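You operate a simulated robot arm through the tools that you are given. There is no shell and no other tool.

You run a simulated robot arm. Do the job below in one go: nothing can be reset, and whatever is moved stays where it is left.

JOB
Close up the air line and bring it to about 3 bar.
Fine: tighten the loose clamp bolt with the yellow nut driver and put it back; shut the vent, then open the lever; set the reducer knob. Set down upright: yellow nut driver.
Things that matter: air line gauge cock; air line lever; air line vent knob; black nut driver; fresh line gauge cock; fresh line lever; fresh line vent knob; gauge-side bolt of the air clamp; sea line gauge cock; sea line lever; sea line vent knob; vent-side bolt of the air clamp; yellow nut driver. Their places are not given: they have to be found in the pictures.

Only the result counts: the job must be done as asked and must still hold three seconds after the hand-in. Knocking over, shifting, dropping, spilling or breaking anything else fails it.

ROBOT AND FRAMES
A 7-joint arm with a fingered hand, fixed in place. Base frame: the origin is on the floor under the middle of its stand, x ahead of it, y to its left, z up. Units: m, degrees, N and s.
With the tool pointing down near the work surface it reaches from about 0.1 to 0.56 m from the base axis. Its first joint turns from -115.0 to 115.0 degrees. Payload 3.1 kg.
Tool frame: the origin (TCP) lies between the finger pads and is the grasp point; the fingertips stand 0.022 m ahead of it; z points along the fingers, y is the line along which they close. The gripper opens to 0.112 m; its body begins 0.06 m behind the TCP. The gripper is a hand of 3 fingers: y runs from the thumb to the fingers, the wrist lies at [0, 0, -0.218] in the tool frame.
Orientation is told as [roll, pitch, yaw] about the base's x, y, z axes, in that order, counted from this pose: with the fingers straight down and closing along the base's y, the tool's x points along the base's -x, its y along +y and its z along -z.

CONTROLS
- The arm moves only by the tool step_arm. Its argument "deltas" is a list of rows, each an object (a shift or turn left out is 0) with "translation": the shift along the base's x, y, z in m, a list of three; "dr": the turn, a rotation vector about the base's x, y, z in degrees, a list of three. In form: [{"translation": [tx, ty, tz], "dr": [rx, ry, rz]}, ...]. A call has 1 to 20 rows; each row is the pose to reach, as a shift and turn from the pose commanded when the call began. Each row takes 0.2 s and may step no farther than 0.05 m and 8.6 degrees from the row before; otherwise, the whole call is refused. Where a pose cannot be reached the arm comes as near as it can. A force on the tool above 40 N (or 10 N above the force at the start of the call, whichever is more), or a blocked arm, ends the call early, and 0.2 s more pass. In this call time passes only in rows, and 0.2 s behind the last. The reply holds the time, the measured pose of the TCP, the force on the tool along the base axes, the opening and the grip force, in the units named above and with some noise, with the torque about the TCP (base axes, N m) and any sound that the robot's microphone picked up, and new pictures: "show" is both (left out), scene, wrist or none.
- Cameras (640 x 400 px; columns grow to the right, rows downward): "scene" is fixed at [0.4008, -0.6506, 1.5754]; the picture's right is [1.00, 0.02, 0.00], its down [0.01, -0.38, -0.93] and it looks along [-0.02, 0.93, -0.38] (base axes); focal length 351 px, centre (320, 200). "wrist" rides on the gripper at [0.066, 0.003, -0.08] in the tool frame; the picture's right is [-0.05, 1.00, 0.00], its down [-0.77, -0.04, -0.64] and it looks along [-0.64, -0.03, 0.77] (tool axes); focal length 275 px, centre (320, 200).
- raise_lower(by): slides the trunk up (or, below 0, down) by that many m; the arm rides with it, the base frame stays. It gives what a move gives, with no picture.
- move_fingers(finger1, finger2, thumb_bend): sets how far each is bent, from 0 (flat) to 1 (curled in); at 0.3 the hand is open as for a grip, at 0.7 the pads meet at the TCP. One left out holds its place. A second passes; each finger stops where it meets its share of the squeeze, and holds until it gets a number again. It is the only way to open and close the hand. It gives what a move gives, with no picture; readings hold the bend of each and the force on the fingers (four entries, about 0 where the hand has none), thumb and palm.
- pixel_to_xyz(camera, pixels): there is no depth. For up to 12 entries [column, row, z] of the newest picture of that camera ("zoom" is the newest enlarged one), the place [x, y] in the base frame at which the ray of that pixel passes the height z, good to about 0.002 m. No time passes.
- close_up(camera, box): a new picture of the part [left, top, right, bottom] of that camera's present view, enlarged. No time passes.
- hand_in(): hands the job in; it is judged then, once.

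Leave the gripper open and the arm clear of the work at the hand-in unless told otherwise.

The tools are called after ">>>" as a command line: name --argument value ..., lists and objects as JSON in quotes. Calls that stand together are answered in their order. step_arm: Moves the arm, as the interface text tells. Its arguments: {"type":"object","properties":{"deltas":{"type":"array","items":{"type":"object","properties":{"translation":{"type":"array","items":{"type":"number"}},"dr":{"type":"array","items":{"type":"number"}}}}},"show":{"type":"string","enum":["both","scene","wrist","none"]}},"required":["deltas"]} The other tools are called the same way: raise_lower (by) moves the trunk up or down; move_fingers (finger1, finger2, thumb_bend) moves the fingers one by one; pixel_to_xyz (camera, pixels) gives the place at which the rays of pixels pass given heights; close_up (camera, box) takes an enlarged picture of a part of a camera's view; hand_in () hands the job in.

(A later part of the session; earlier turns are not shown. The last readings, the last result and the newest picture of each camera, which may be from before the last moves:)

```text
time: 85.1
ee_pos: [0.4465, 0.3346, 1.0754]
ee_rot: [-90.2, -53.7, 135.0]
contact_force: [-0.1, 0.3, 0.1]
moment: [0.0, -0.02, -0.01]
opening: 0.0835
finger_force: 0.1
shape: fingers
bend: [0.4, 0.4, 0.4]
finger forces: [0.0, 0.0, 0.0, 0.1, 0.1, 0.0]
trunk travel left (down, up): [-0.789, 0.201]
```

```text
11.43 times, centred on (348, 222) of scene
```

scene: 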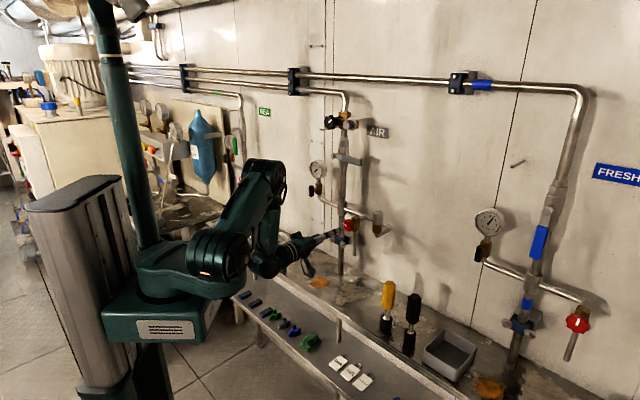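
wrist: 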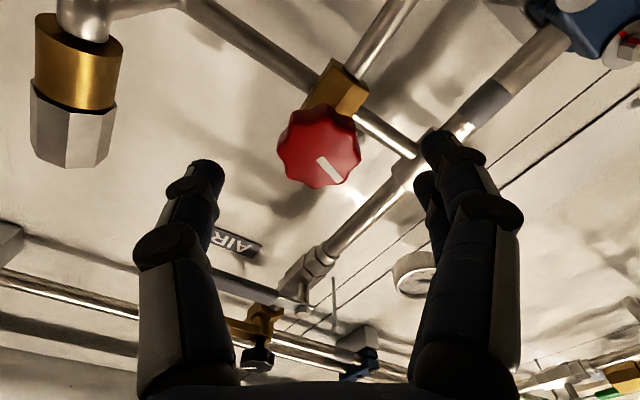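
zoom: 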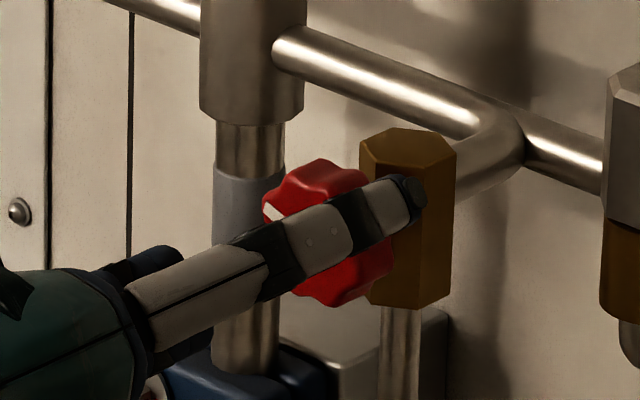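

Well aligned. I advance 3.6 cm more so the fingers straddle the knob.

>>> step_arm --deltas '[{"translation": [0.009, 0.009, 0]}, {"translation": [0.018, 0.018, 0]}, {"translation": [0.0255, 0.0255, 0]}]' --show "wrist"

>>> close_up --camera "scene" --box '[320, 205, 376, 240]'

```text
time: 85.9
ee_pos: [0.4722, 0.3614, 1.0747]
ee_rot: [-90.3, -53.6, 135.1]
contact_force: [-0.2, 0.4, -0.3]
moment: [-0.02, 0.0, -0.01]
opening: 0.0833
finger_force: 0.1
shape: fingers
bend: [0.4, 0.4, 0.4]
finger forces: [0.1, 0.0, 0.0, 0.0, 0.0, 0.0]
trunk travel left (down, up): [-0.789, 0.201]
```

wrist: 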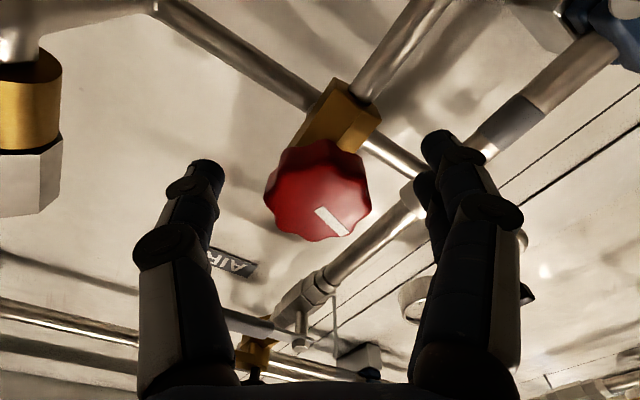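

```text
11.43 times, centred on (348, 222) of scene
```

zoom: 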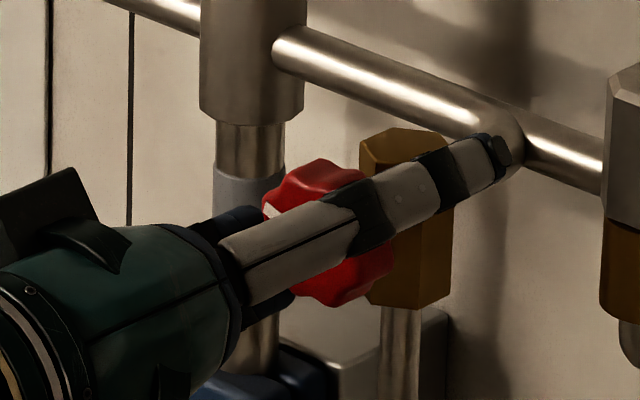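

The TCP is right at the knob face. I go 5 mm deeper and close the fingers on the knob.

>>> step_arm --deltas '[{"translation": [0.0035, 0.0035, 0.0005]}]' --show "none"

>>> move_fingers --finger1 0.75 --finger2 0.75 --thumb_bend 0.75

>>> close_up --camera "wrist" --box '[160, 80, 480, 320]'

```text
time: 86.3
ee_pos: [0.476, 0.3633, 1.0762]
ee_rot: [-90.2, -53.8, 135.4]
contact_force: [-0.4, 0.3, -1.1]
moment: [0.0, -0.02, -0.01]
opening: 0.0834
finger_force: 0.0
shape: fingers
bend: [0.4, 0.4, 0.4]
finger forces: [0.0, 0.1, 0.0, 0.1, 0.0, 0.0]
trunk travel left (down, up): [-0.789, 0.201]
```

```text
time: 87.3
ee_pos: [0.4763, 0.3646, 1.0761]
ee_rot: [-90.4, -53.6, 135.3]
contact_force: [5.5, 6.8, 6.5]
moment: [0.12, 0.22, 0.21]
opening: 0.0252
finger_force: 17.8
shape: fingers
bend: [0.66, 0.72, 0.66]
finger forces: [10.9, 7.1, 0.0, 0.0, 18.1, 0.1]
trunk travel left (down, up): [-0.789, 0.201]
```

```text
1.67 times, centred on (320, 200) of wrist
```

zoom: 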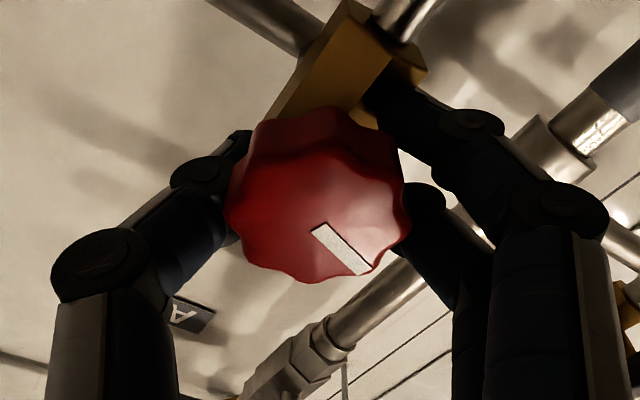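

The knob is gripped (18 N). I turn clockwise 24° first and check that the knob follows.

>>> step_arm --deltas '[{"dr": [4.24, 4.24, 0]}, {"dr": [8.49, 8.49, 0]}, {"dr": [12.7, 12.7, 0]}, {"dr": [17, 17, 0]}]' --show "wrist"

>>> close_up --camera "scene" --box '[328, 212, 368, 237]'

```text
time: 88.3
ee_pos: [0.4768, 0.3627, 1.0751]
ee_rot: [-90.7, -77.9, 135.5]
contact_force: [10.0, 6.1, 9.9]
moment: [-0.02, 0.06, 0.15]
opening: 0.0172
finger_force: 17.5
shape: fingers
bend: [0.71, 0.72, 0.66]
finger forces: [6.1, 10.5, 0.1, 0.0, 18.1, 0.0]
trunk travel left (down, up): [-0.789, 0.201]
```

wrist: 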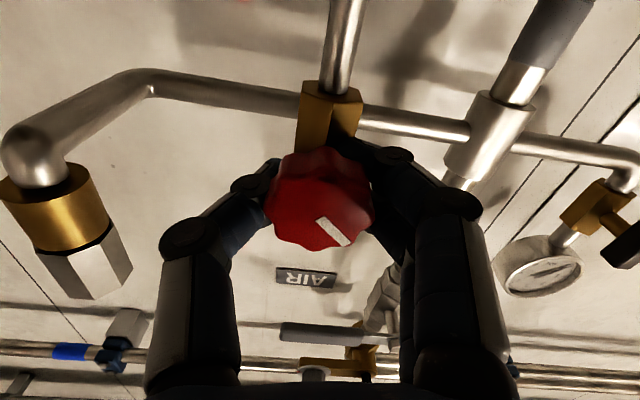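

```text
16.00 times, centred on (348, 224) of scene
```

zoom: 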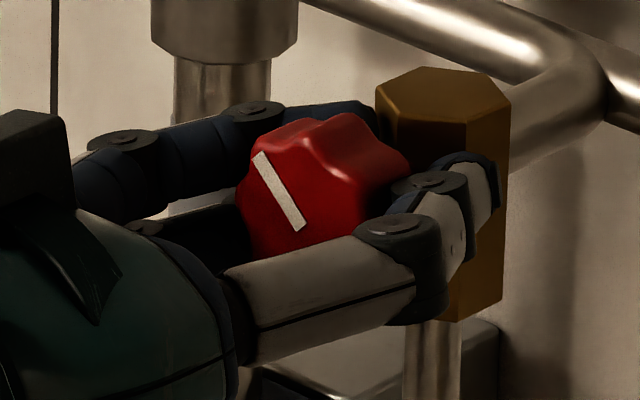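

The knob follows (mark now ~44° above left). I continue 24° more, easing up 1.5 mm to reduce the side load.

>>> step_arm --deltas '[{"translation": [0, 0, 0.0007], "dr": [4.24, 4.24, 0]}, {"translation": [0, 0, 0.0015], "dr": [8.49, 8.49, 0]}, {"translation": [0, 0, 0.0015], "dr": [12.7, 12.7, 0]}, {"translation": [0, 0, 0.0015], "dr": [17, 17, 0]}]' --show "wrist"

>>> close_up --camera "scene" --box '[328, 212, 368, 237]'

```text
time: 89.3
ee_pos: [0.4771, 0.3636, 1.0748]
ee_rot: [89.4, -78.1, -44.4]
contact_force: [6.8, 2.6, -1.4]
moment: [-0.08, -0.24, 0.35]
opening: 0.0146
finger_force: 20.1
shape: fingers
bend: [0.72, 0.72, 0.66]
finger forces: [6.6, 12.6, 0.0, 0.1, 20.0, 0.0]
trunk travel left (down, up): [-0.789, 0.201]
```

wrist: 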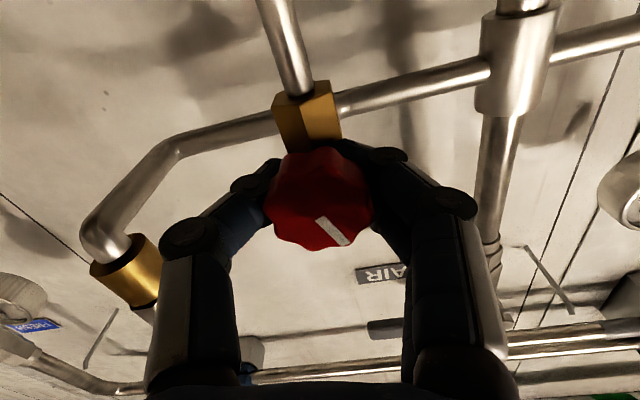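

```text
16.00 times, centred on (348, 224) of scene
```

zoom: 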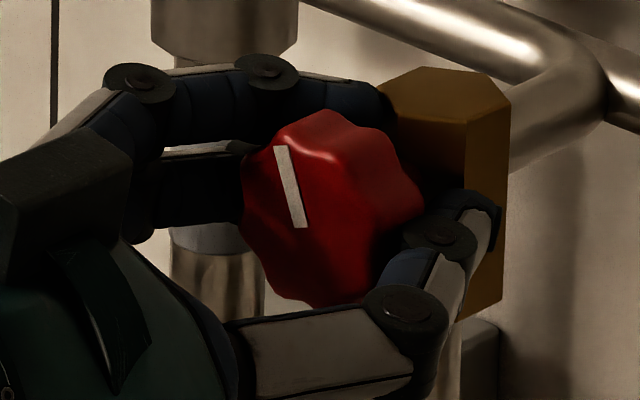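

The mark is about 18° short of straight up. I turn 20° more, watching torque.

>>> step_arm --deltas '[{"dr": [3.54, 3.54, 0]}, {"dr": [7.07, 7.07, 0]}, {"dr": [10.6, 10.6, 0]}, {"dr": [14.1, 14.1, 0]}]' --show "wrist"

>>> close_up --camera "scene" --box '[328, 212, 368, 237]'

```text
time: 90.3
ee_pos: [0.4762, 0.3639, 1.0755]
ee_rot: [89.8, -58.3, -45.0]
contact_force: [2.2, 0.6, -3.8]
moment: [0.0, -0.33, 0.34]
opening: 0.0144
finger_force: 21.9
shape: fingers
bend: [0.72, 0.72, 0.66]
finger forces: [6.5, 15.9, 0.0, 0.0, 21.4, 0.0]
trunk travel left (down, up): [-0.789, 0.201]
```

wrist: 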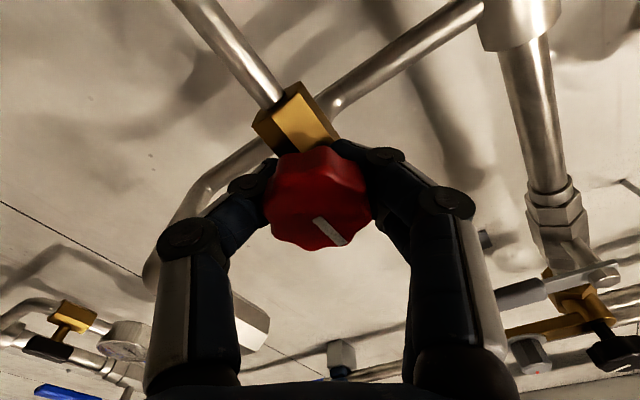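

```text
16.00 times, centred on (348, 224) of scene
```

zoom: 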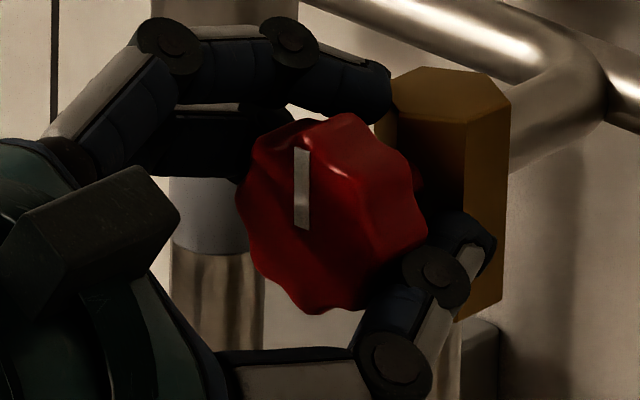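

The mark now points straight up like the other shut vents. I nudge 6° more to feel whether it's at its stop.

>>> step_arm --deltas '[{"dr": [2.1, 2.1, 0]}, {"dr": [4.24, 4.24, 0]}]' --show "none"

>>> close_up --camera "scene" --box '[328, 212, 368, 237]'

```text
time: 90.9
ee_pos: [0.4772, 0.3627, 1.077]
ee_rot: [90.1, -52.3, -45.2]
contact_force: [7.2, 1.6, -0.4]
moment: [0.05, -0.37, 0.12]
opening: 0.0146
finger_force: 19.2
shape: fingers
bend: [0.72, 0.72, 0.66]
finger forces: [9.6, 11.1, 0.0, 0.0, 18.4, 0.0]
trunk travel left (down, up): [-0.789, 0.201]
```

```text
16.00 times, centred on (348, 224) of scene
```

zoom: 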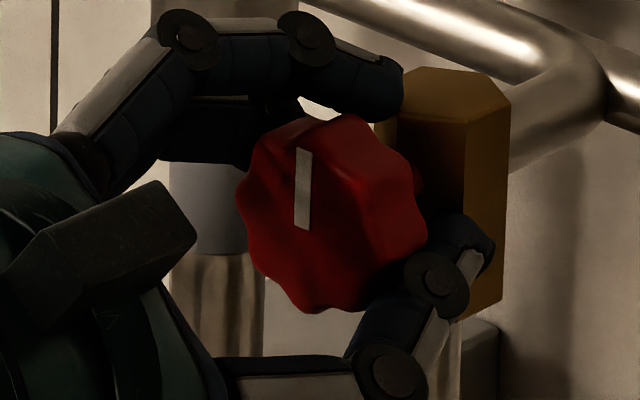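

The mark stays straight up while the hand turned: the vent is shut at its stop. I open the fingers and back off.

>>> move_fingers --finger1 0.38 --finger2 0.38 --thumb_bend 0.38

>>> step_arm --deltas '[{"translation": [-0.01, -0.01, 0]}, {"translation": [-0.025, -0.025, 0]}, {"translation": [-0.05, -0.05, 0]}, {"translation": [-0.08, -0.08, 0]}]' --show "both"

>>> close_up --camera "scene" --box '[328, 212, 368, 237]'

```text
time: 91.9
ee_pos: [0.4751, 0.3631, 1.0759]
ee_rot: [89.9, -52.3, -45.2]
contact_force: [-0.1, -0.4, 0.0]
moment: [-0.01, -0.01, 0.0]
opening: 0.0888
finger_force: 0.1
shape: fingers
bend: [0.38, 0.38, 0.38]
finger forces: [0.0, 0.0, 0.0, 0.1, 0.1, 0.1]
trunk travel left (down, up): [-0.789, 0.201]
```

```text
time: 92.9
ee_pos: [0.3946, 0.282, 1.0776]
ee_rot: [90.0, -52.3, -45.3]
contact_force: [0.0, 0.1, 0.6]
moment: [0.04, -0.02, 0.03]
opening: 0.0888
finger_force: 0.0
shape: fingers
bend: [0.38, 0.38, 0.38]
finger forces: [0.2, 0.0, 0.0, 0.0, 0.0, 0.1]
trunk travel left (down, up): [-0.789, 0.201]
```

scene: 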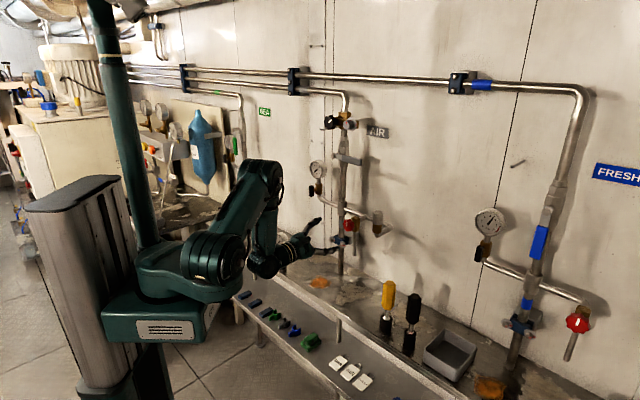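
wrist: 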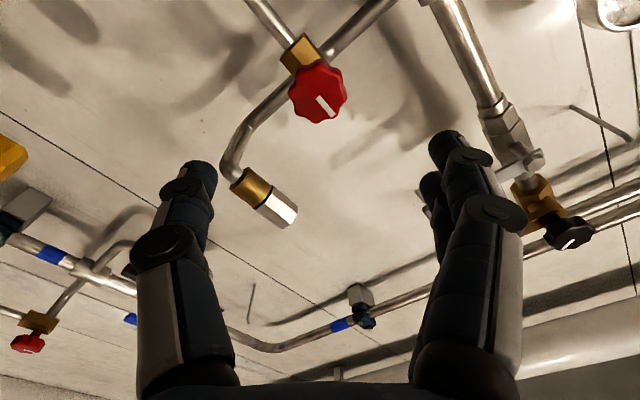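

```text
16.00 times, centred on (348, 224) of scene
```

zoom: 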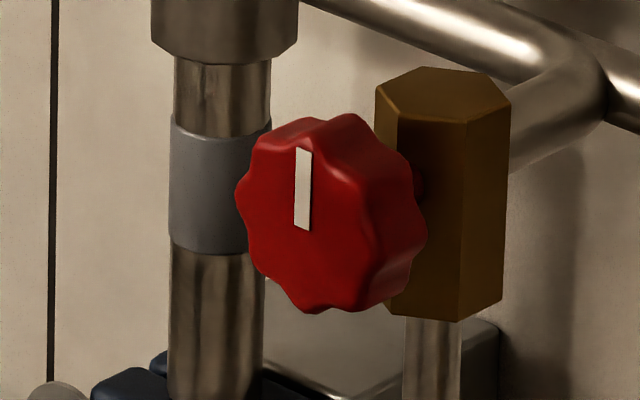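

The vent stays shut with its mark straight up. Next the lever (horizontal now, must turn down 90° like the other lines). I turn the hand back level and take a picture of the lever.

>>> step_arm --deltas '[{"dr": [-5.4, -5.4, 0]}, {"dr": [-10.8, -10.8, 0]}, {"dr": [-16.2, -16.2, 0]}, {"dr": [-21.6, -21.6, 0]}, {"translation": [-0.02, -0.02, 0], "dr": [-26.7, -26.7, 0]}]' --show "wrist"

>>> close_up --camera "wrist" --box '[280, 100, 480, 300]'

>>> close_up --camera "scene" --box '[320, 105, 392, 175]'

>>> close_up --camera "scene" --box '[525, 190, 575, 290]'

```text
time: 94.1
ee_pos: [0.3749, 0.2618, 1.0781]
ee_rot: [-135.0, -89.7, 179.9]
contact_force: [-0.7, 0.1, 0.4]
moment: [-0.01, 0.01, 0.02]
opening: 0.089
finger_force: 0.0
shape: fingers
bend: [0.38, 0.38, 0.38]
finger forces: [0.0, 0.0, 0.0, 0.0, 0.0, 0.0]
trunk travel left (down, up): [-0.789, 0.201]
```

wrist: 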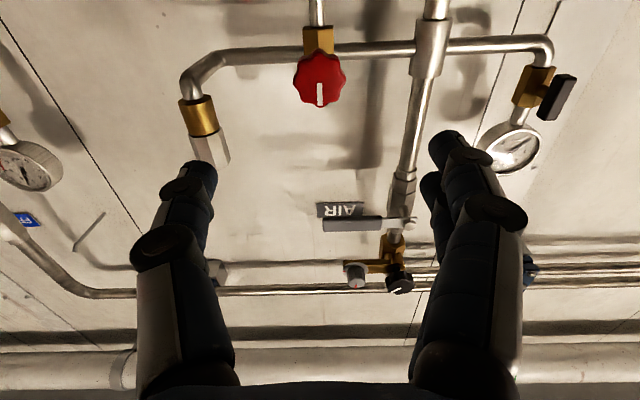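

```text
2.00 times, centred on (380, 200) of wrist
```

zoom: 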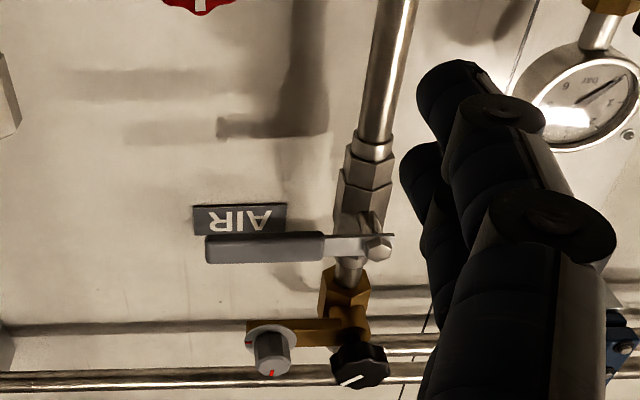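

```text
5.71 times, centred on (356, 140) of scene
```

zoom: 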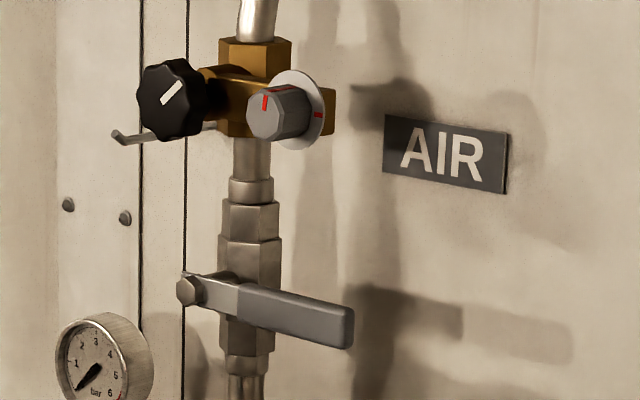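

```text
4.00 times, centred on (550, 240) of scene
```

zoom: 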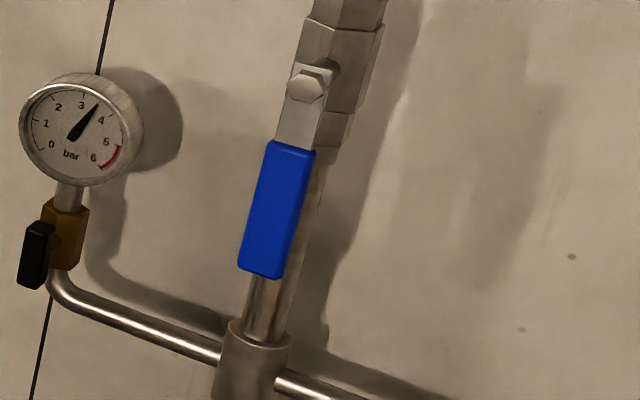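

>>> pixel_to_xyz --camera "wrist" --pixels '[[324, 224, 1.27], [324, 224, 1.28], [324, 224, 1.29], [409, 225, 1.27], [409, 225, 1.28], [409, 225, 1.29], [401, 284, 1.38], [401, 284, 1.39], [356, 282, 1.38], [356, 282, 1.39]]'

>>> pixel_to_xyz --camera "scene" --pixels '[[360.4, 161.4, 1.27], [360.4, 161.4, 1.28], [360.4, 161.4, 1.29], [332.9, 155.75, 1.27], [332.9, 155.75, 1.28], [332.9, 155.75, 1.29], [330, 122.5, 1.38], [330, 122.5, 1.39], [347.5, 124.5, 1.38], [347.5, 124.5, 1.39]]'

```text
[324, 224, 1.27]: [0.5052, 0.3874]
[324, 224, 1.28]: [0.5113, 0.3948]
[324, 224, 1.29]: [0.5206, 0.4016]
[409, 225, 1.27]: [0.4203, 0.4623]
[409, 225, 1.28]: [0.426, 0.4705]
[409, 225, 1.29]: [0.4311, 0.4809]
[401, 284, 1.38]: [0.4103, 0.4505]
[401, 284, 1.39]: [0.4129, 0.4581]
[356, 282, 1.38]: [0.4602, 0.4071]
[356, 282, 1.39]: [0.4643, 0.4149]
```

```text
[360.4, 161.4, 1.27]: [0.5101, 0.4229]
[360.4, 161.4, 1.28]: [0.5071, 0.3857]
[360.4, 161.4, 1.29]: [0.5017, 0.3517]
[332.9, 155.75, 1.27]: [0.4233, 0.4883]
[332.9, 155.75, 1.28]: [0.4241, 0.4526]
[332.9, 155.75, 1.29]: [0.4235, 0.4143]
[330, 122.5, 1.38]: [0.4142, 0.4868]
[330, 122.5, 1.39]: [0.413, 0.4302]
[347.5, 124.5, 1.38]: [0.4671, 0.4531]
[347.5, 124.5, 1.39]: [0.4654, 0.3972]
```

Lever pivot is at (t −0.031, z 1.276), its end at t 0.082, standing at n≈0.634. Plan: lay the two extended fingers above the lever near its end and push it down along its arc. First I raise the trunk 0.2 m.

>>> raise_lower --by 0.2

>>> step_arm --deltas '[{"translation": [0.012, -0.012, 0.02]}, {"translation": [0.0247, -0.0247, 0.04]}]' --show "both"

```text
time: 96.2
ee_pos: [0.3759, 0.2626, 1.2775]
ee_rot: [-149.5, -89.9, -165.6]
contact_force: [-0.1, -0.9, 0.0]
moment: [-0.01, -0.02, -0.01]
opening: 0.0888
finger_force: 0.1
shape: fingers
bend: [0.38, 0.38, 0.38]
finger forces: [0.0, 0.1, 0.0, 0.0, 0.0, 0.0]
trunk travel left (down, up): [-0.989, 0.001]
```

```text
time: 96.8
ee_pos: [0.3998, 0.2336, 1.3186]
ee_rot: [-179.5, -89.8, -135.7]
contact_force: [1.4, 0.6, -0.7]
moment: [0.0, 0.02, 0.03]
opening: 0.0891
finger_force: 0.1
shape: fingers
bend: [0.38, 0.38, 0.38]
finger forces: [0.0, 0.0, 0.0, 0.1, 0.1, 0.0]
trunk travel left (down, up): [-0.989, 0.001]
```

scene: 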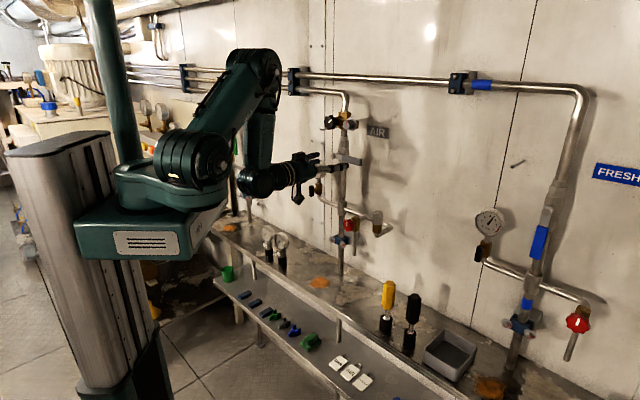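
wrist: 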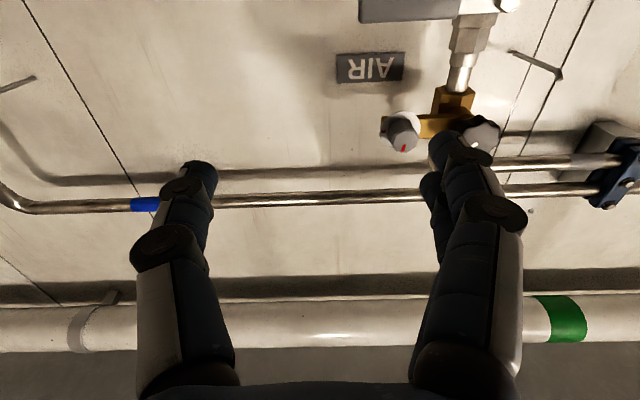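

The hand is level at z≈1.319. I advance 12 cm toward the wall and check finger height over the lever.

>>> step_arm --deltas '[{"translation": [0.03, 0.03, 0]}, {"translation": [0.06, 0.06, 0]}, {"translation": [0.085, 0.085, 0]}]' --show "wrist"

>>> close_up --camera "scene" --box '[310, 105, 390, 175]'

```text
time: 97.7
ee_pos: [0.4631, 0.3236, 1.3215]
ee_rot: [-129.8, -89.8, 174.6]
contact_force: [-0.2, 0.4, 0.0]
moment: [0.02, 0.02, 0.02]
opening: 0.0892
finger_force: 0.0
shape: fingers
bend: [0.38, 0.38, 0.38]
finger forces: [0.0, 0.0, 0.1, 0.1, 0.0, 0.0]
out of reach, approached as far as the arm can: row 2, 3
trunk travel left (down, up): [-0.989, 0.001]
```

wrist: 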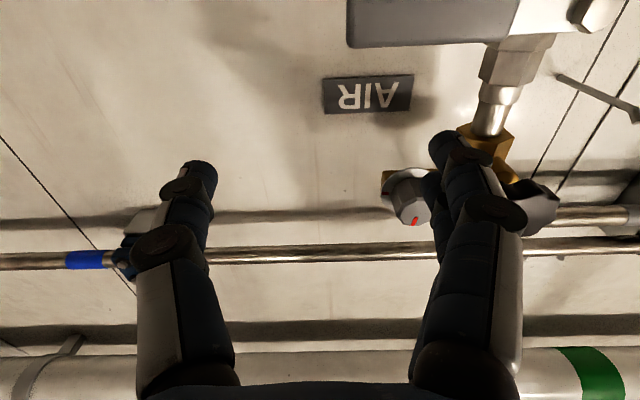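

```text
5.71 times, centred on (350, 140) of scene
```

zoom: 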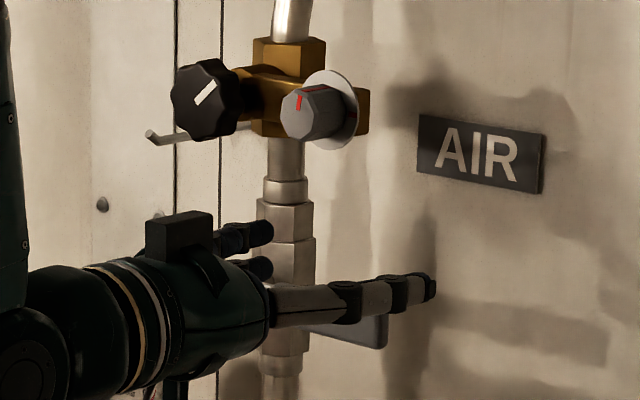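

The arm can't quite reach in this posture (trunk too high for a level hand). I back off, lower the trunk by 0.16 m and raise the hand by the arm instead.

>>> step_arm --deltas '[{"translation": [-0.03, -0.03, 0]}, {"translation": [-0.06, -0.06, 0]}, {"translation": [-0.085, -0.085, 0]}]' --show "none"

>>> raise_lower --by -0.16

>>> step_arm --deltas '[{"translation": [0, 0, 0.04]}, {"translation": [0, 0, 0.08]}, {"translation": [0, 0, 0.12]}, {"translation": [0, 0, 0.16]}]' --show "both"

```text
time: 98.5
ee_pos: [0.3797, 0.2361, 1.3229]
ee_rot: [-157.7, -89.9, -157.4]
contact_force: [0.6, 0.1, -0.7]
moment: [0.03, 0.01, -0.01]
opening: 0.089
finger_force: 0.1
shape: fingers
bend: [0.38, 0.38, 0.38]
finger forces: [0.1, 0.1, 0.0, 0.0, 0.0, 0.0]
trunk travel left (down, up): [-0.989, 0.001]
```

```text
time: 100.3
ee_pos: [0.3797, 0.238, 1.1615]
ee_rot: [-148.8, -89.9, -166.2]
contact_force: [0.5, -0.3, -0.5]
moment: [0.05, 0.04, -0.01]
opening: 0.0891
finger_force: 0.0
shape: fingers
bend: [0.38, 0.38, 0.38]
finger forces: [0.1, 0.0, 0.0, 0.0, 0.0, 0.0]
trunk travel left (down, up): [-0.829, 0.161]
```

```text
time: 101.3
ee_pos: [0.3788, 0.2365, 1.3232]
ee_rot: [-138.0, -89.9, -177.1]
contact_force: [1.2, -0.9, 0.4]
moment: [0.01, 0.03, -0.01]
opening: 0.0887
finger_force: 0.0
shape: fingers
bend: [0.38, 0.38, 0.38]
finger forces: [0.0, 0.0, 0.0, 0.0, 0.1, 0.0]
trunk travel left (down, up): [-0.829, 0.161]
```

scene: 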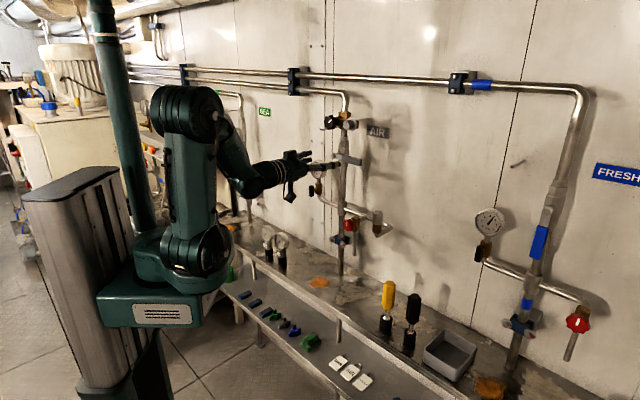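
wrist: 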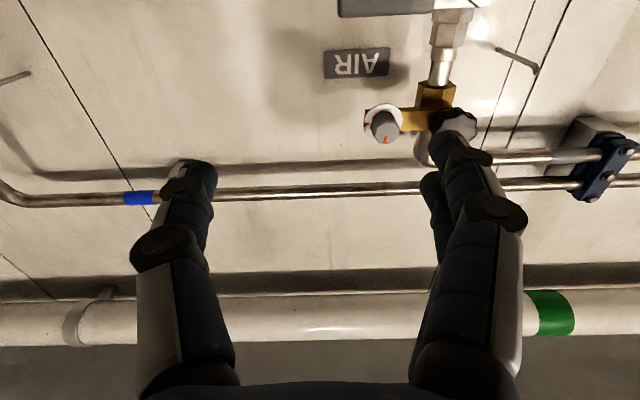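

Better posture. I advance again toward the lever (to n≈0.57, t≈0.115).

>>> step_arm --deltas '[{"translation": [0.035, 0.015, -0.002]}, {"translation": [0.07, 0.05, -0.004]}, {"translation": [0.1036, 0.084, -0.004]}]' --show "wrist"

>>> close_up --camera "scene" --box '[310, 105, 390, 175]'

```text
time: 102.1
ee_pos: [0.4832, 0.3233, 1.317]
ee_rot: [-92.2, -89.9, 137.1]
contact_force: [1.6, 0.2, -0.1]
moment: [0.03, -0.01, -0.01]
opening: 0.0892
finger_force: 0.1
shape: fingers
bend: [0.38, 0.38, 0.38]
finger forces: [0.0, 0.1, 0.2, 0.0, 0.0, 0.0]
trunk travel left (down, up): [-0.829, 0.161]
```

wrist: 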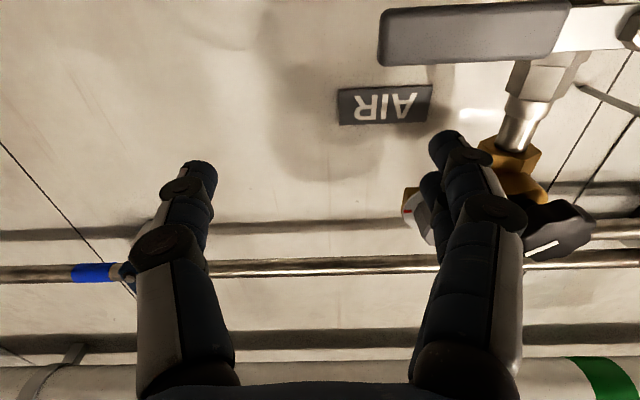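

```text
5.71 times, centred on (350, 140) of scene
```

zoom: 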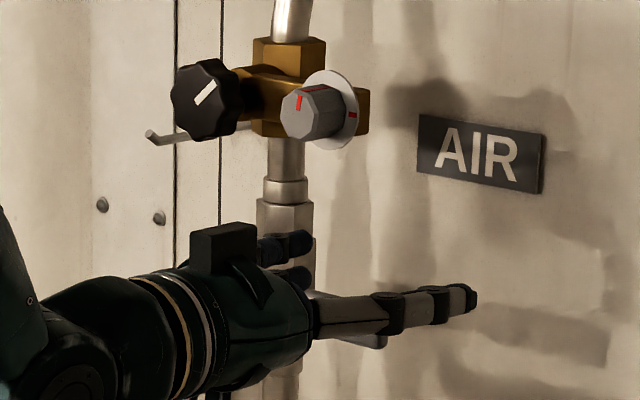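

Posture is fine now. The fingers are above the lever; I advance 5 cm so the fingertips pass over it.

>>> step_arm --deltas '[{"translation": [0.012, 0.012, 0]}, {"translation": [0.024, 0.024, 0]}, {"translation": [0.0354, 0.0354, 0]}]' --show "wrist"

>>> close_up --camera "scene" --box '[310, 105, 390, 175]'

```text
time: 102.9
ee_pos: [0.52, 0.3585, 1.3181]
ee_rot: [-136.1, -89.9, -179.0]
contact_force: [-0.5, 0.4, -0.1]
moment: [-0.02, -0.01, 0.0]
opening: 0.0893
finger_force: 0.0
shape: fingers
bend: [0.38, 0.38, 0.38]
finger forces: [0.1, 0.0, 0.0, 0.0, 0.0, 0.0]
trunk travel left (down, up): [-0.829, 0.161]
```

wrist: 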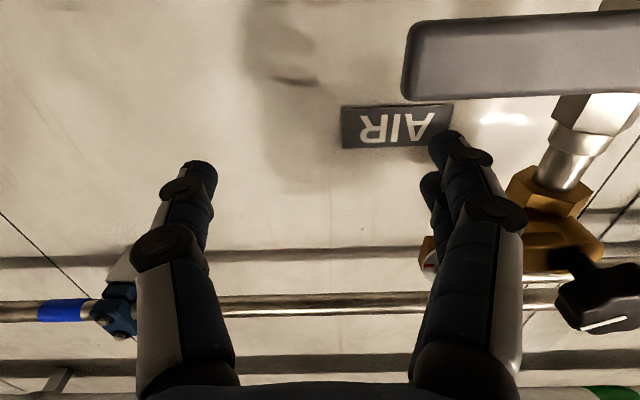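

```text
5.71 times, centred on (350, 140) of scene
```

zoom: 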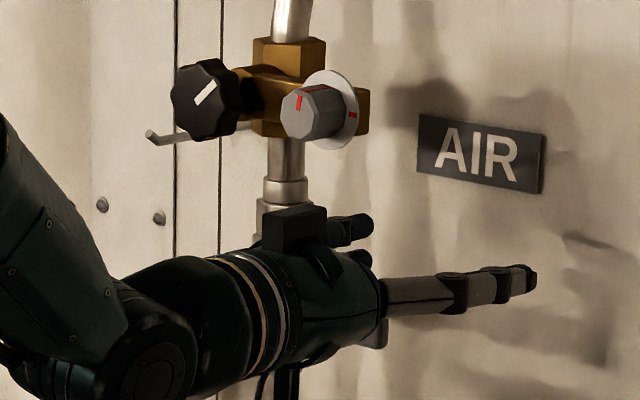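

The fingertips are over the lever (lever end at column 405, fingertips at column 447). I push down along the lever's arc for the first 30°.

>>> step_arm --deltas '[{"translation": [-0.0008, 0.0008, -0.017]}, {"translation": [0, 0, -0.0335]}, {"translation": [-0.0015, 0.0015, -0.0499]}, {"translation": [-0.0048, 0.0048, -0.0659]}]' --show "wrist"

>>> close_up --camera "scene" --box '[310, 115, 390, 185]'

```text
time: 103.9
ee_pos: [0.5123, 0.3615, 1.2498]
ee_rot: [-128.0, -89.9, 172.8]
contact_force: [0.0, 0.6, 0.8]
moment: [0.07, 0.01, -0.03]
opening: 0.0884
finger_force: 0.2
shape: fingers
bend: [0.39, 0.38, 0.38]
finger forces: [1.0, 0.0, 0.0, 0.1, 0.1, 0.0]
trunk travel left (down, up): [-0.829, 0.161]
```

wrist: 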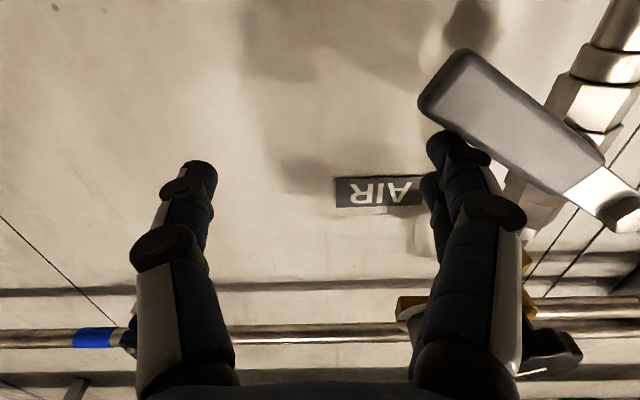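

```text
5.71 times, centred on (350, 150) of scene
```

zoom: 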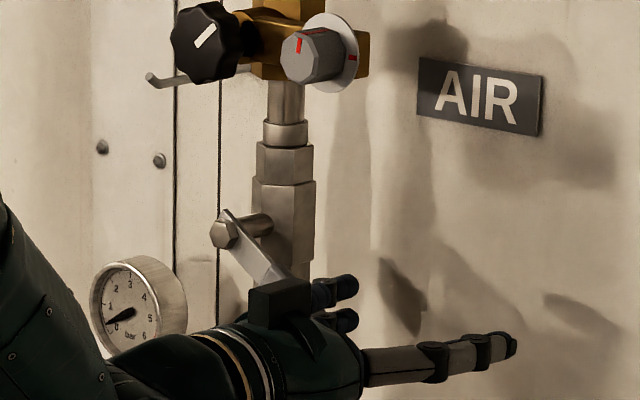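

The lever follows easily (about 38° down now). I push on along the arc to 80°.

>>> step_arm --deltas '[{"translation": [-0.0052, 0.0052, -0.0148]}, {"translation": [-0.0122, 0.0122, -0.0281]}, {"translation": [-0.0207, 0.0207, -0.0395]}, {"translation": [-0.0305, 0.0305, -0.0486]}, {"translation": [-0.0412, 0.0412, -0.0553]}]' --show "wrist"

>>> close_up --camera "scene" --box '[305, 125, 385, 195]'

```text
time: 105.1
ee_pos: [0.4731, 0.4022, 1.1951]
ee_rot: [-97.3, -90.0, 142.4]
contact_force: [0.7, -0.7, -0.3]
moment: [-0.01, -0.04, -0.09]
opening: 0.0855
finger_force: 1.0
shape: fingers
bend: [0.4, 0.39, 0.38]
finger forces: [1.4, 0.2, 0.0, 0.0, 0.0, 0.1]
trunk travel left (down, up): [-0.829, 0.161]
```

wrist: 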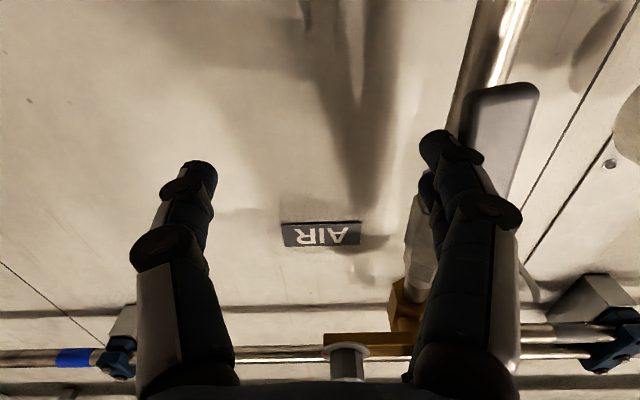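

```text
5.71 times, centred on (345, 160) of scene
```

zoom: 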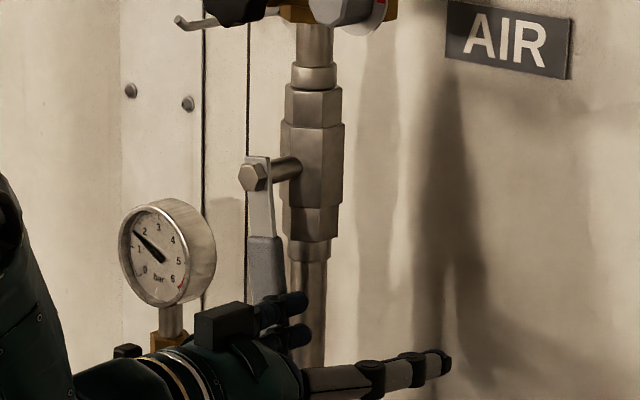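

The lever is nearly vertical and the gauge has risen to about 1.5 bar. I push the last bit to its stop.

>>> step_arm --deltas '[{"translation": [-0.0057, 0.0057, -0.002]}, {"translation": [-0.0114, 0.0114, -0.0038]}, {"translation": [-0.0142, 0.0142, -0.0038]}]' --show "wrist"

>>> close_up --camera "scene" --box '[305, 125, 385, 195]'

```text
time: 105.9
ee_pos: [0.4594, 0.4151, 1.1922]
ee_rot: [143.8, -89.9, -98.9]
contact_force: [3.1, -9.9, -0.1]
moment: [0.0, 0.02, 0.13]
opening: 0.0824
finger_force: 5.4
shape: fingers
bend: [0.42, 0.42, 0.38]
finger forces: [5.2, 5.1, 0.1, 0.1, 0.1, 0.0]
trunk travel left (down, up): [-0.829, 0.161]
```

wrist: 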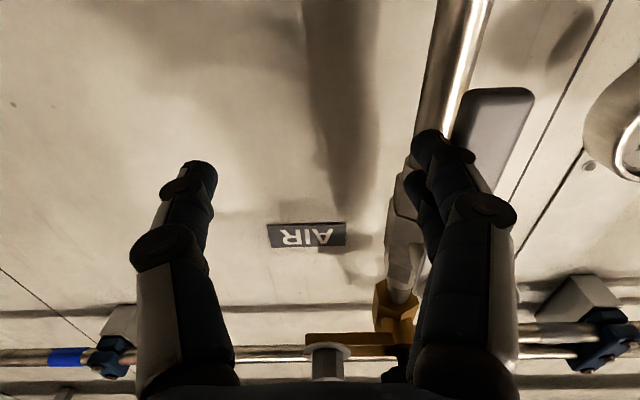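

```text
5.71 times, centred on (345, 160) of scene
```

zoom: 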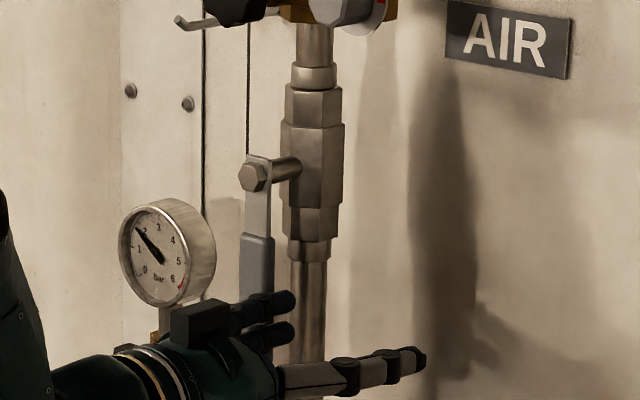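

The lever is vertical at its stop (9 N push-back) and the gauge reads about 2 bar. I move the fingers off to the right and back away.

>>> step_arm --deltas '[{"translation": [0.015, -0.015, 0]}, {"translation": [0.025, -0.025, 0]}, {"translation": [0.0, -0.05, 0]}, {"translation": [-0.03, -0.08, 0]}, {"translation": [-0.06, -0.11, 0]}, {"translation": [-0.09, -0.14, 0]}]' --show "both"

>>> close_up --camera "scene" --box '[300, 105, 380, 195]'

>>> close_up --camera "scene" --box '[304, 158, 332, 182]'

```text
time: 107.3
ee_pos: [0.3676, 0.2763, 1.1924]
ee_rot: [-151.2, -89.7, -163.7]
contact_force: [-0.2, -0.7, -0.3]
moment: [-0.02, 0.0, 0.0]
opening: 0.0889
finger_force: 0.0
shape: fingers
bend: [0.38, 0.38, 0.38]
finger forces: [0.1, 0.1, 0.0, 0.0, 0.1, 0.0]
trunk travel left (down, up): [-0.829, 0.161]
```

scene: 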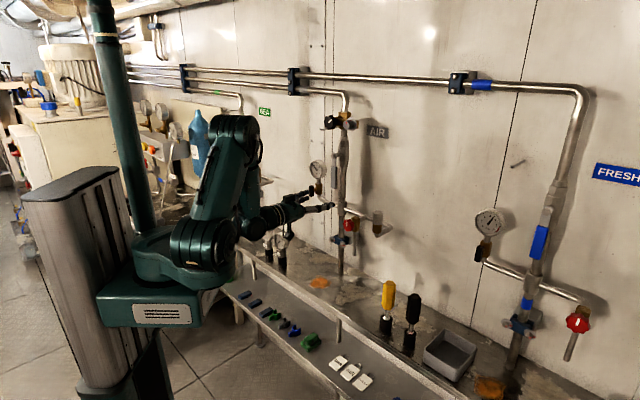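
wrist: 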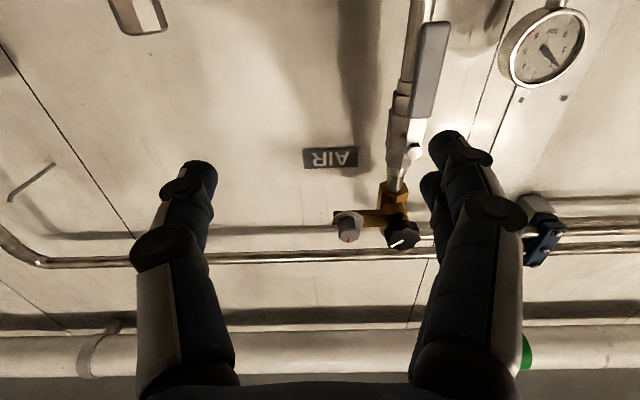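

```text
4.44 times, centred on (340, 150) of scene
```

zoom: 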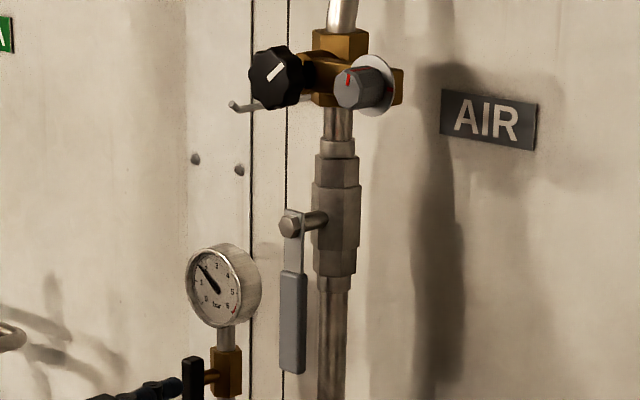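

```text
16.00 times, centred on (318, 170) of scene
```

zoom: 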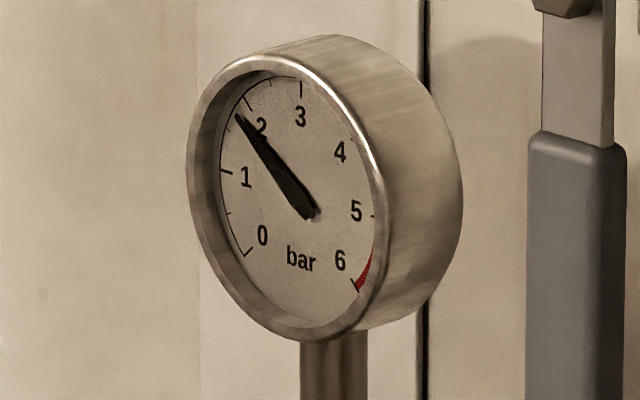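

The gauge needle is at about 1.85 bar with the lever fully open. Now the reducer: the black knob sits right in front of the regulator body on the pipe axis. I raise the hand to its height (z≈1.386), first backing to a safe distance.

>>> raise_lower --by 0.07

>>> step_arm --deltas '[{"translation": [-0.015, 0.015, 0.04], "dr": [5.66, 5.66, 0]}, {"translation": [-0.03, 0.03, 0.08], "dr": [11.3, 11.3, 0]}, {"translation": [-0.045, 0.045, 0.11], "dr": [17, 17, 0]}, {"translation": [-0.06, 0.06, 0.124], "dr": [22.6, 22.6, 0]}, {"translation": [-0.066, 0.066, 0.124], "dr": [28.3, 28.3, 0]}]' --show "both"

```text
time: 108.4
ee_pos: [0.3688, 0.2772, 1.2619]
ee_rot: [-147.1, -90.0, -167.9]
contact_force: [-0.4, 0.3, 0.0]
moment: [-0.03, 0.03, 0.0]
opening: 0.0891
finger_force: 0.2
shape: fingers
bend: [0.38, 0.38, 0.38]
finger forces: [0.1, 0.0, 0.0, 0.0, 0.0, 0.2]
trunk travel left (down, up): [-0.899, 0.091]
```

```text
time: 109.6
ee_pos: [0.3029, 0.3436, 1.3864]
ee_rot: [90.0, -49.8, -45.1]
contact_force: [0.9, -0.4, -0.2]
moment: [0.0, 0.03, 0.01]
opening: 0.0891
finger_force: 0.1
shape: fingers
bend: [0.38, 0.38, 0.38]
finger forces: [0.1, 0.1, 0.0, 0.0, 0.1, 0.0]
trunk travel left (down, up): [-0.899, 0.091]
```

scene: 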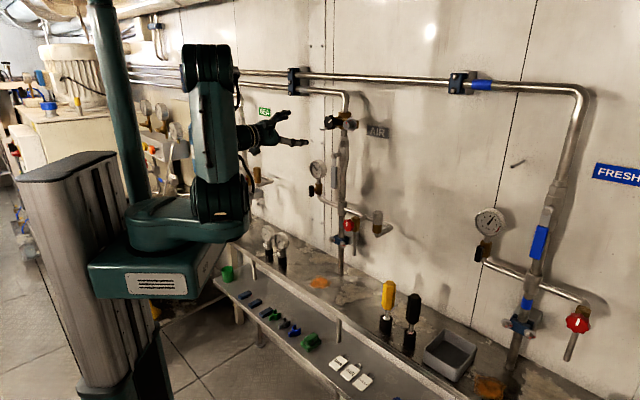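
wrist: 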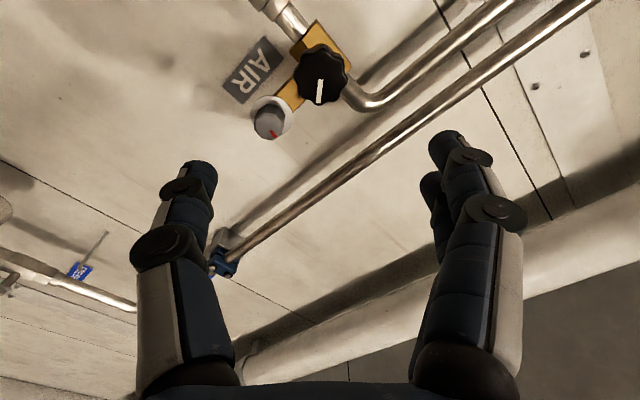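

The black knob is centred at column 320. I zoom to look at both reducer knobs for markings.

>>> close_up --camera "wrist" --box '[220, 20, 400, 150]'

>>> close_up --camera "scene" --box '[320, 110, 365, 138]'

>>> pixel_to_xyz --camera "wrist" --pixels '[[320, 75, 1.38], [320, 75, 1.385], [320, 75, 1.39]]'

```text
3.08 times, centred on (310, 85) of wrist
```

zoom: 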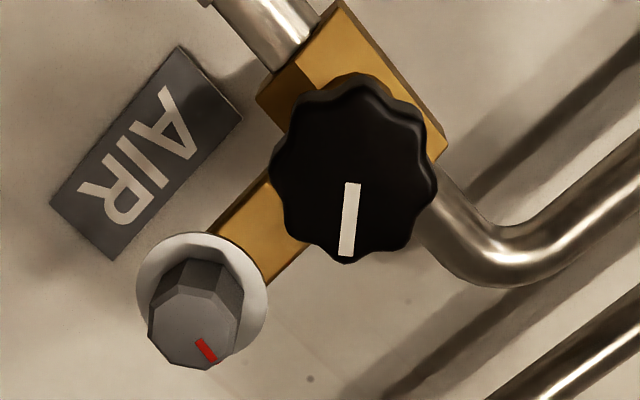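

```text
14.22 times, centred on (342, 124) of scene
```

zoom: 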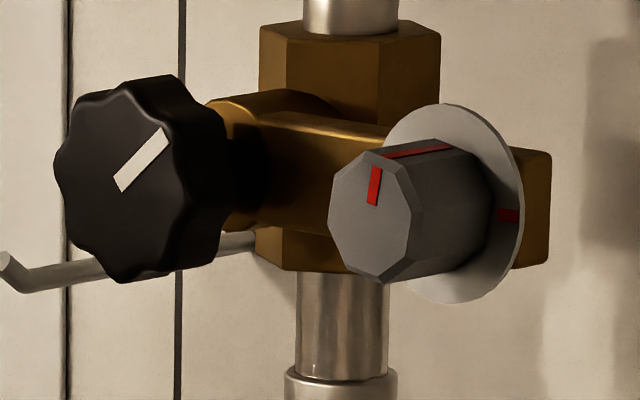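

```text
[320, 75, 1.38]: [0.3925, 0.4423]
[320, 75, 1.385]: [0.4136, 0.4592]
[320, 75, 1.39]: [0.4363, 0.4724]
```

The black lobed knob sits on the regulator's stem; I'll turn that one a little and watch the gauge. I advance 10 cm toward it.

>>> step_arm --deltas '[{"translation": [0.03, 0.03, 0]}, {"translation": [0.055, 0.055, 0]}, {"translation": [0.075, 0.075, 0]}]' --show "wrist"

>>> close_up --camera "scene" --box '[300, 100, 380, 150]'

```text
time: 110.4
ee_pos: [0.3782, 0.419, 1.3851]
ee_rot: [90.0, -50.1, -45.2]
contact_force: [-0.4, -0.2, 0.0]
moment: [0.02, -0.01, -0.01]
opening: 0.0891
finger_force: 0.0
shape: fingers
bend: [0.38, 0.38, 0.38]
finger forces: [0.0, 0.0, 0.0, 0.1, 0.0, 0.0]
trunk travel left (down, up): [-0.899, 0.091]
```

wrist: 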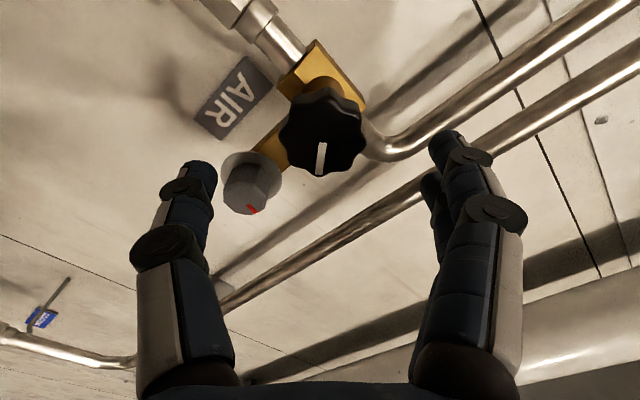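

```text
8.00 times, centred on (340, 125) of scene
```

zoom: 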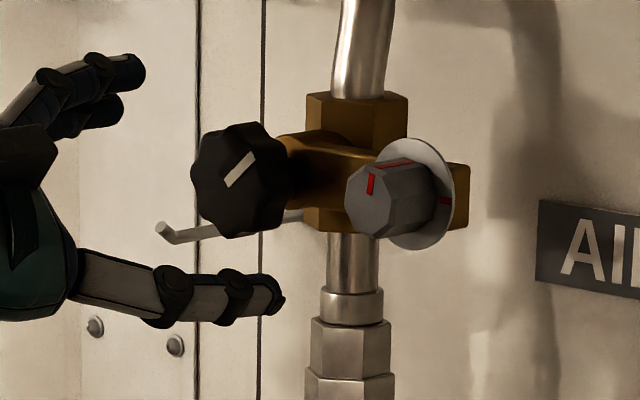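

Clear of the grey knob. I advance another 5.4 cm around the black knob.

>>> step_arm --deltas '[{"translation": [0.013, 0.013, 0]}, {"translation": [0.026, 0.026, 0]}, {"translation": [0.0384, 0.0384, 0]}]' --show "wrist"

>>> close_up --camera "scene" --box '[300, 100, 380, 150]'

```text
time: 111.2
ee_pos: [0.4159, 0.4566, 1.3861]
ee_rot: [90.0, -50.1, -45.0]
contact_force: [-0.2, 0.7, 0.2]
moment: [-0.01, 0.0, 0.02]
opening: 0.089
finger_force: 0.0
shape: fingers
bend: [0.38, 0.38, 0.38]
finger forces: [0.1, 0.1, 0.1, 0.0, 0.0, 0.1]
trunk travel left (down, up): [-0.899, 0.091]
```

wrist: 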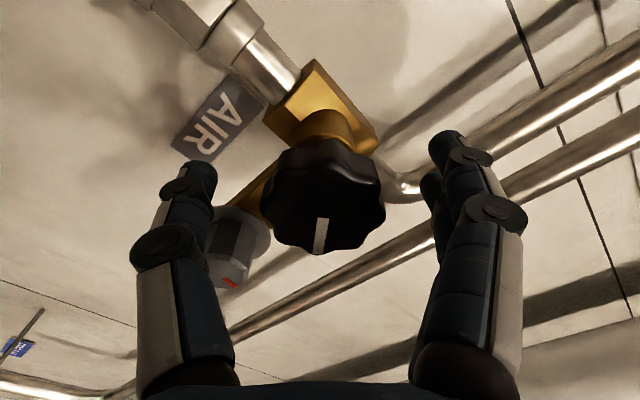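

```text
8.00 times, centred on (340, 125) of scene
```

zoom: 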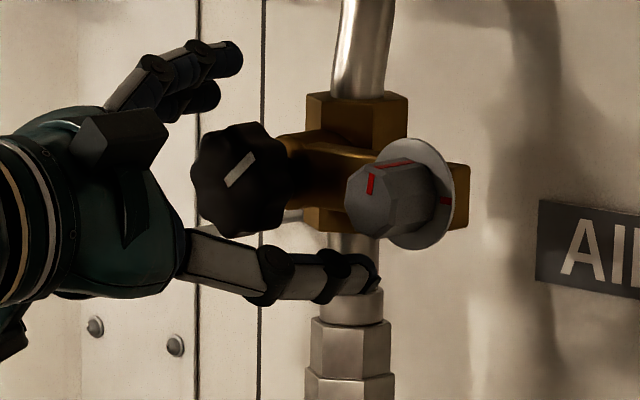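

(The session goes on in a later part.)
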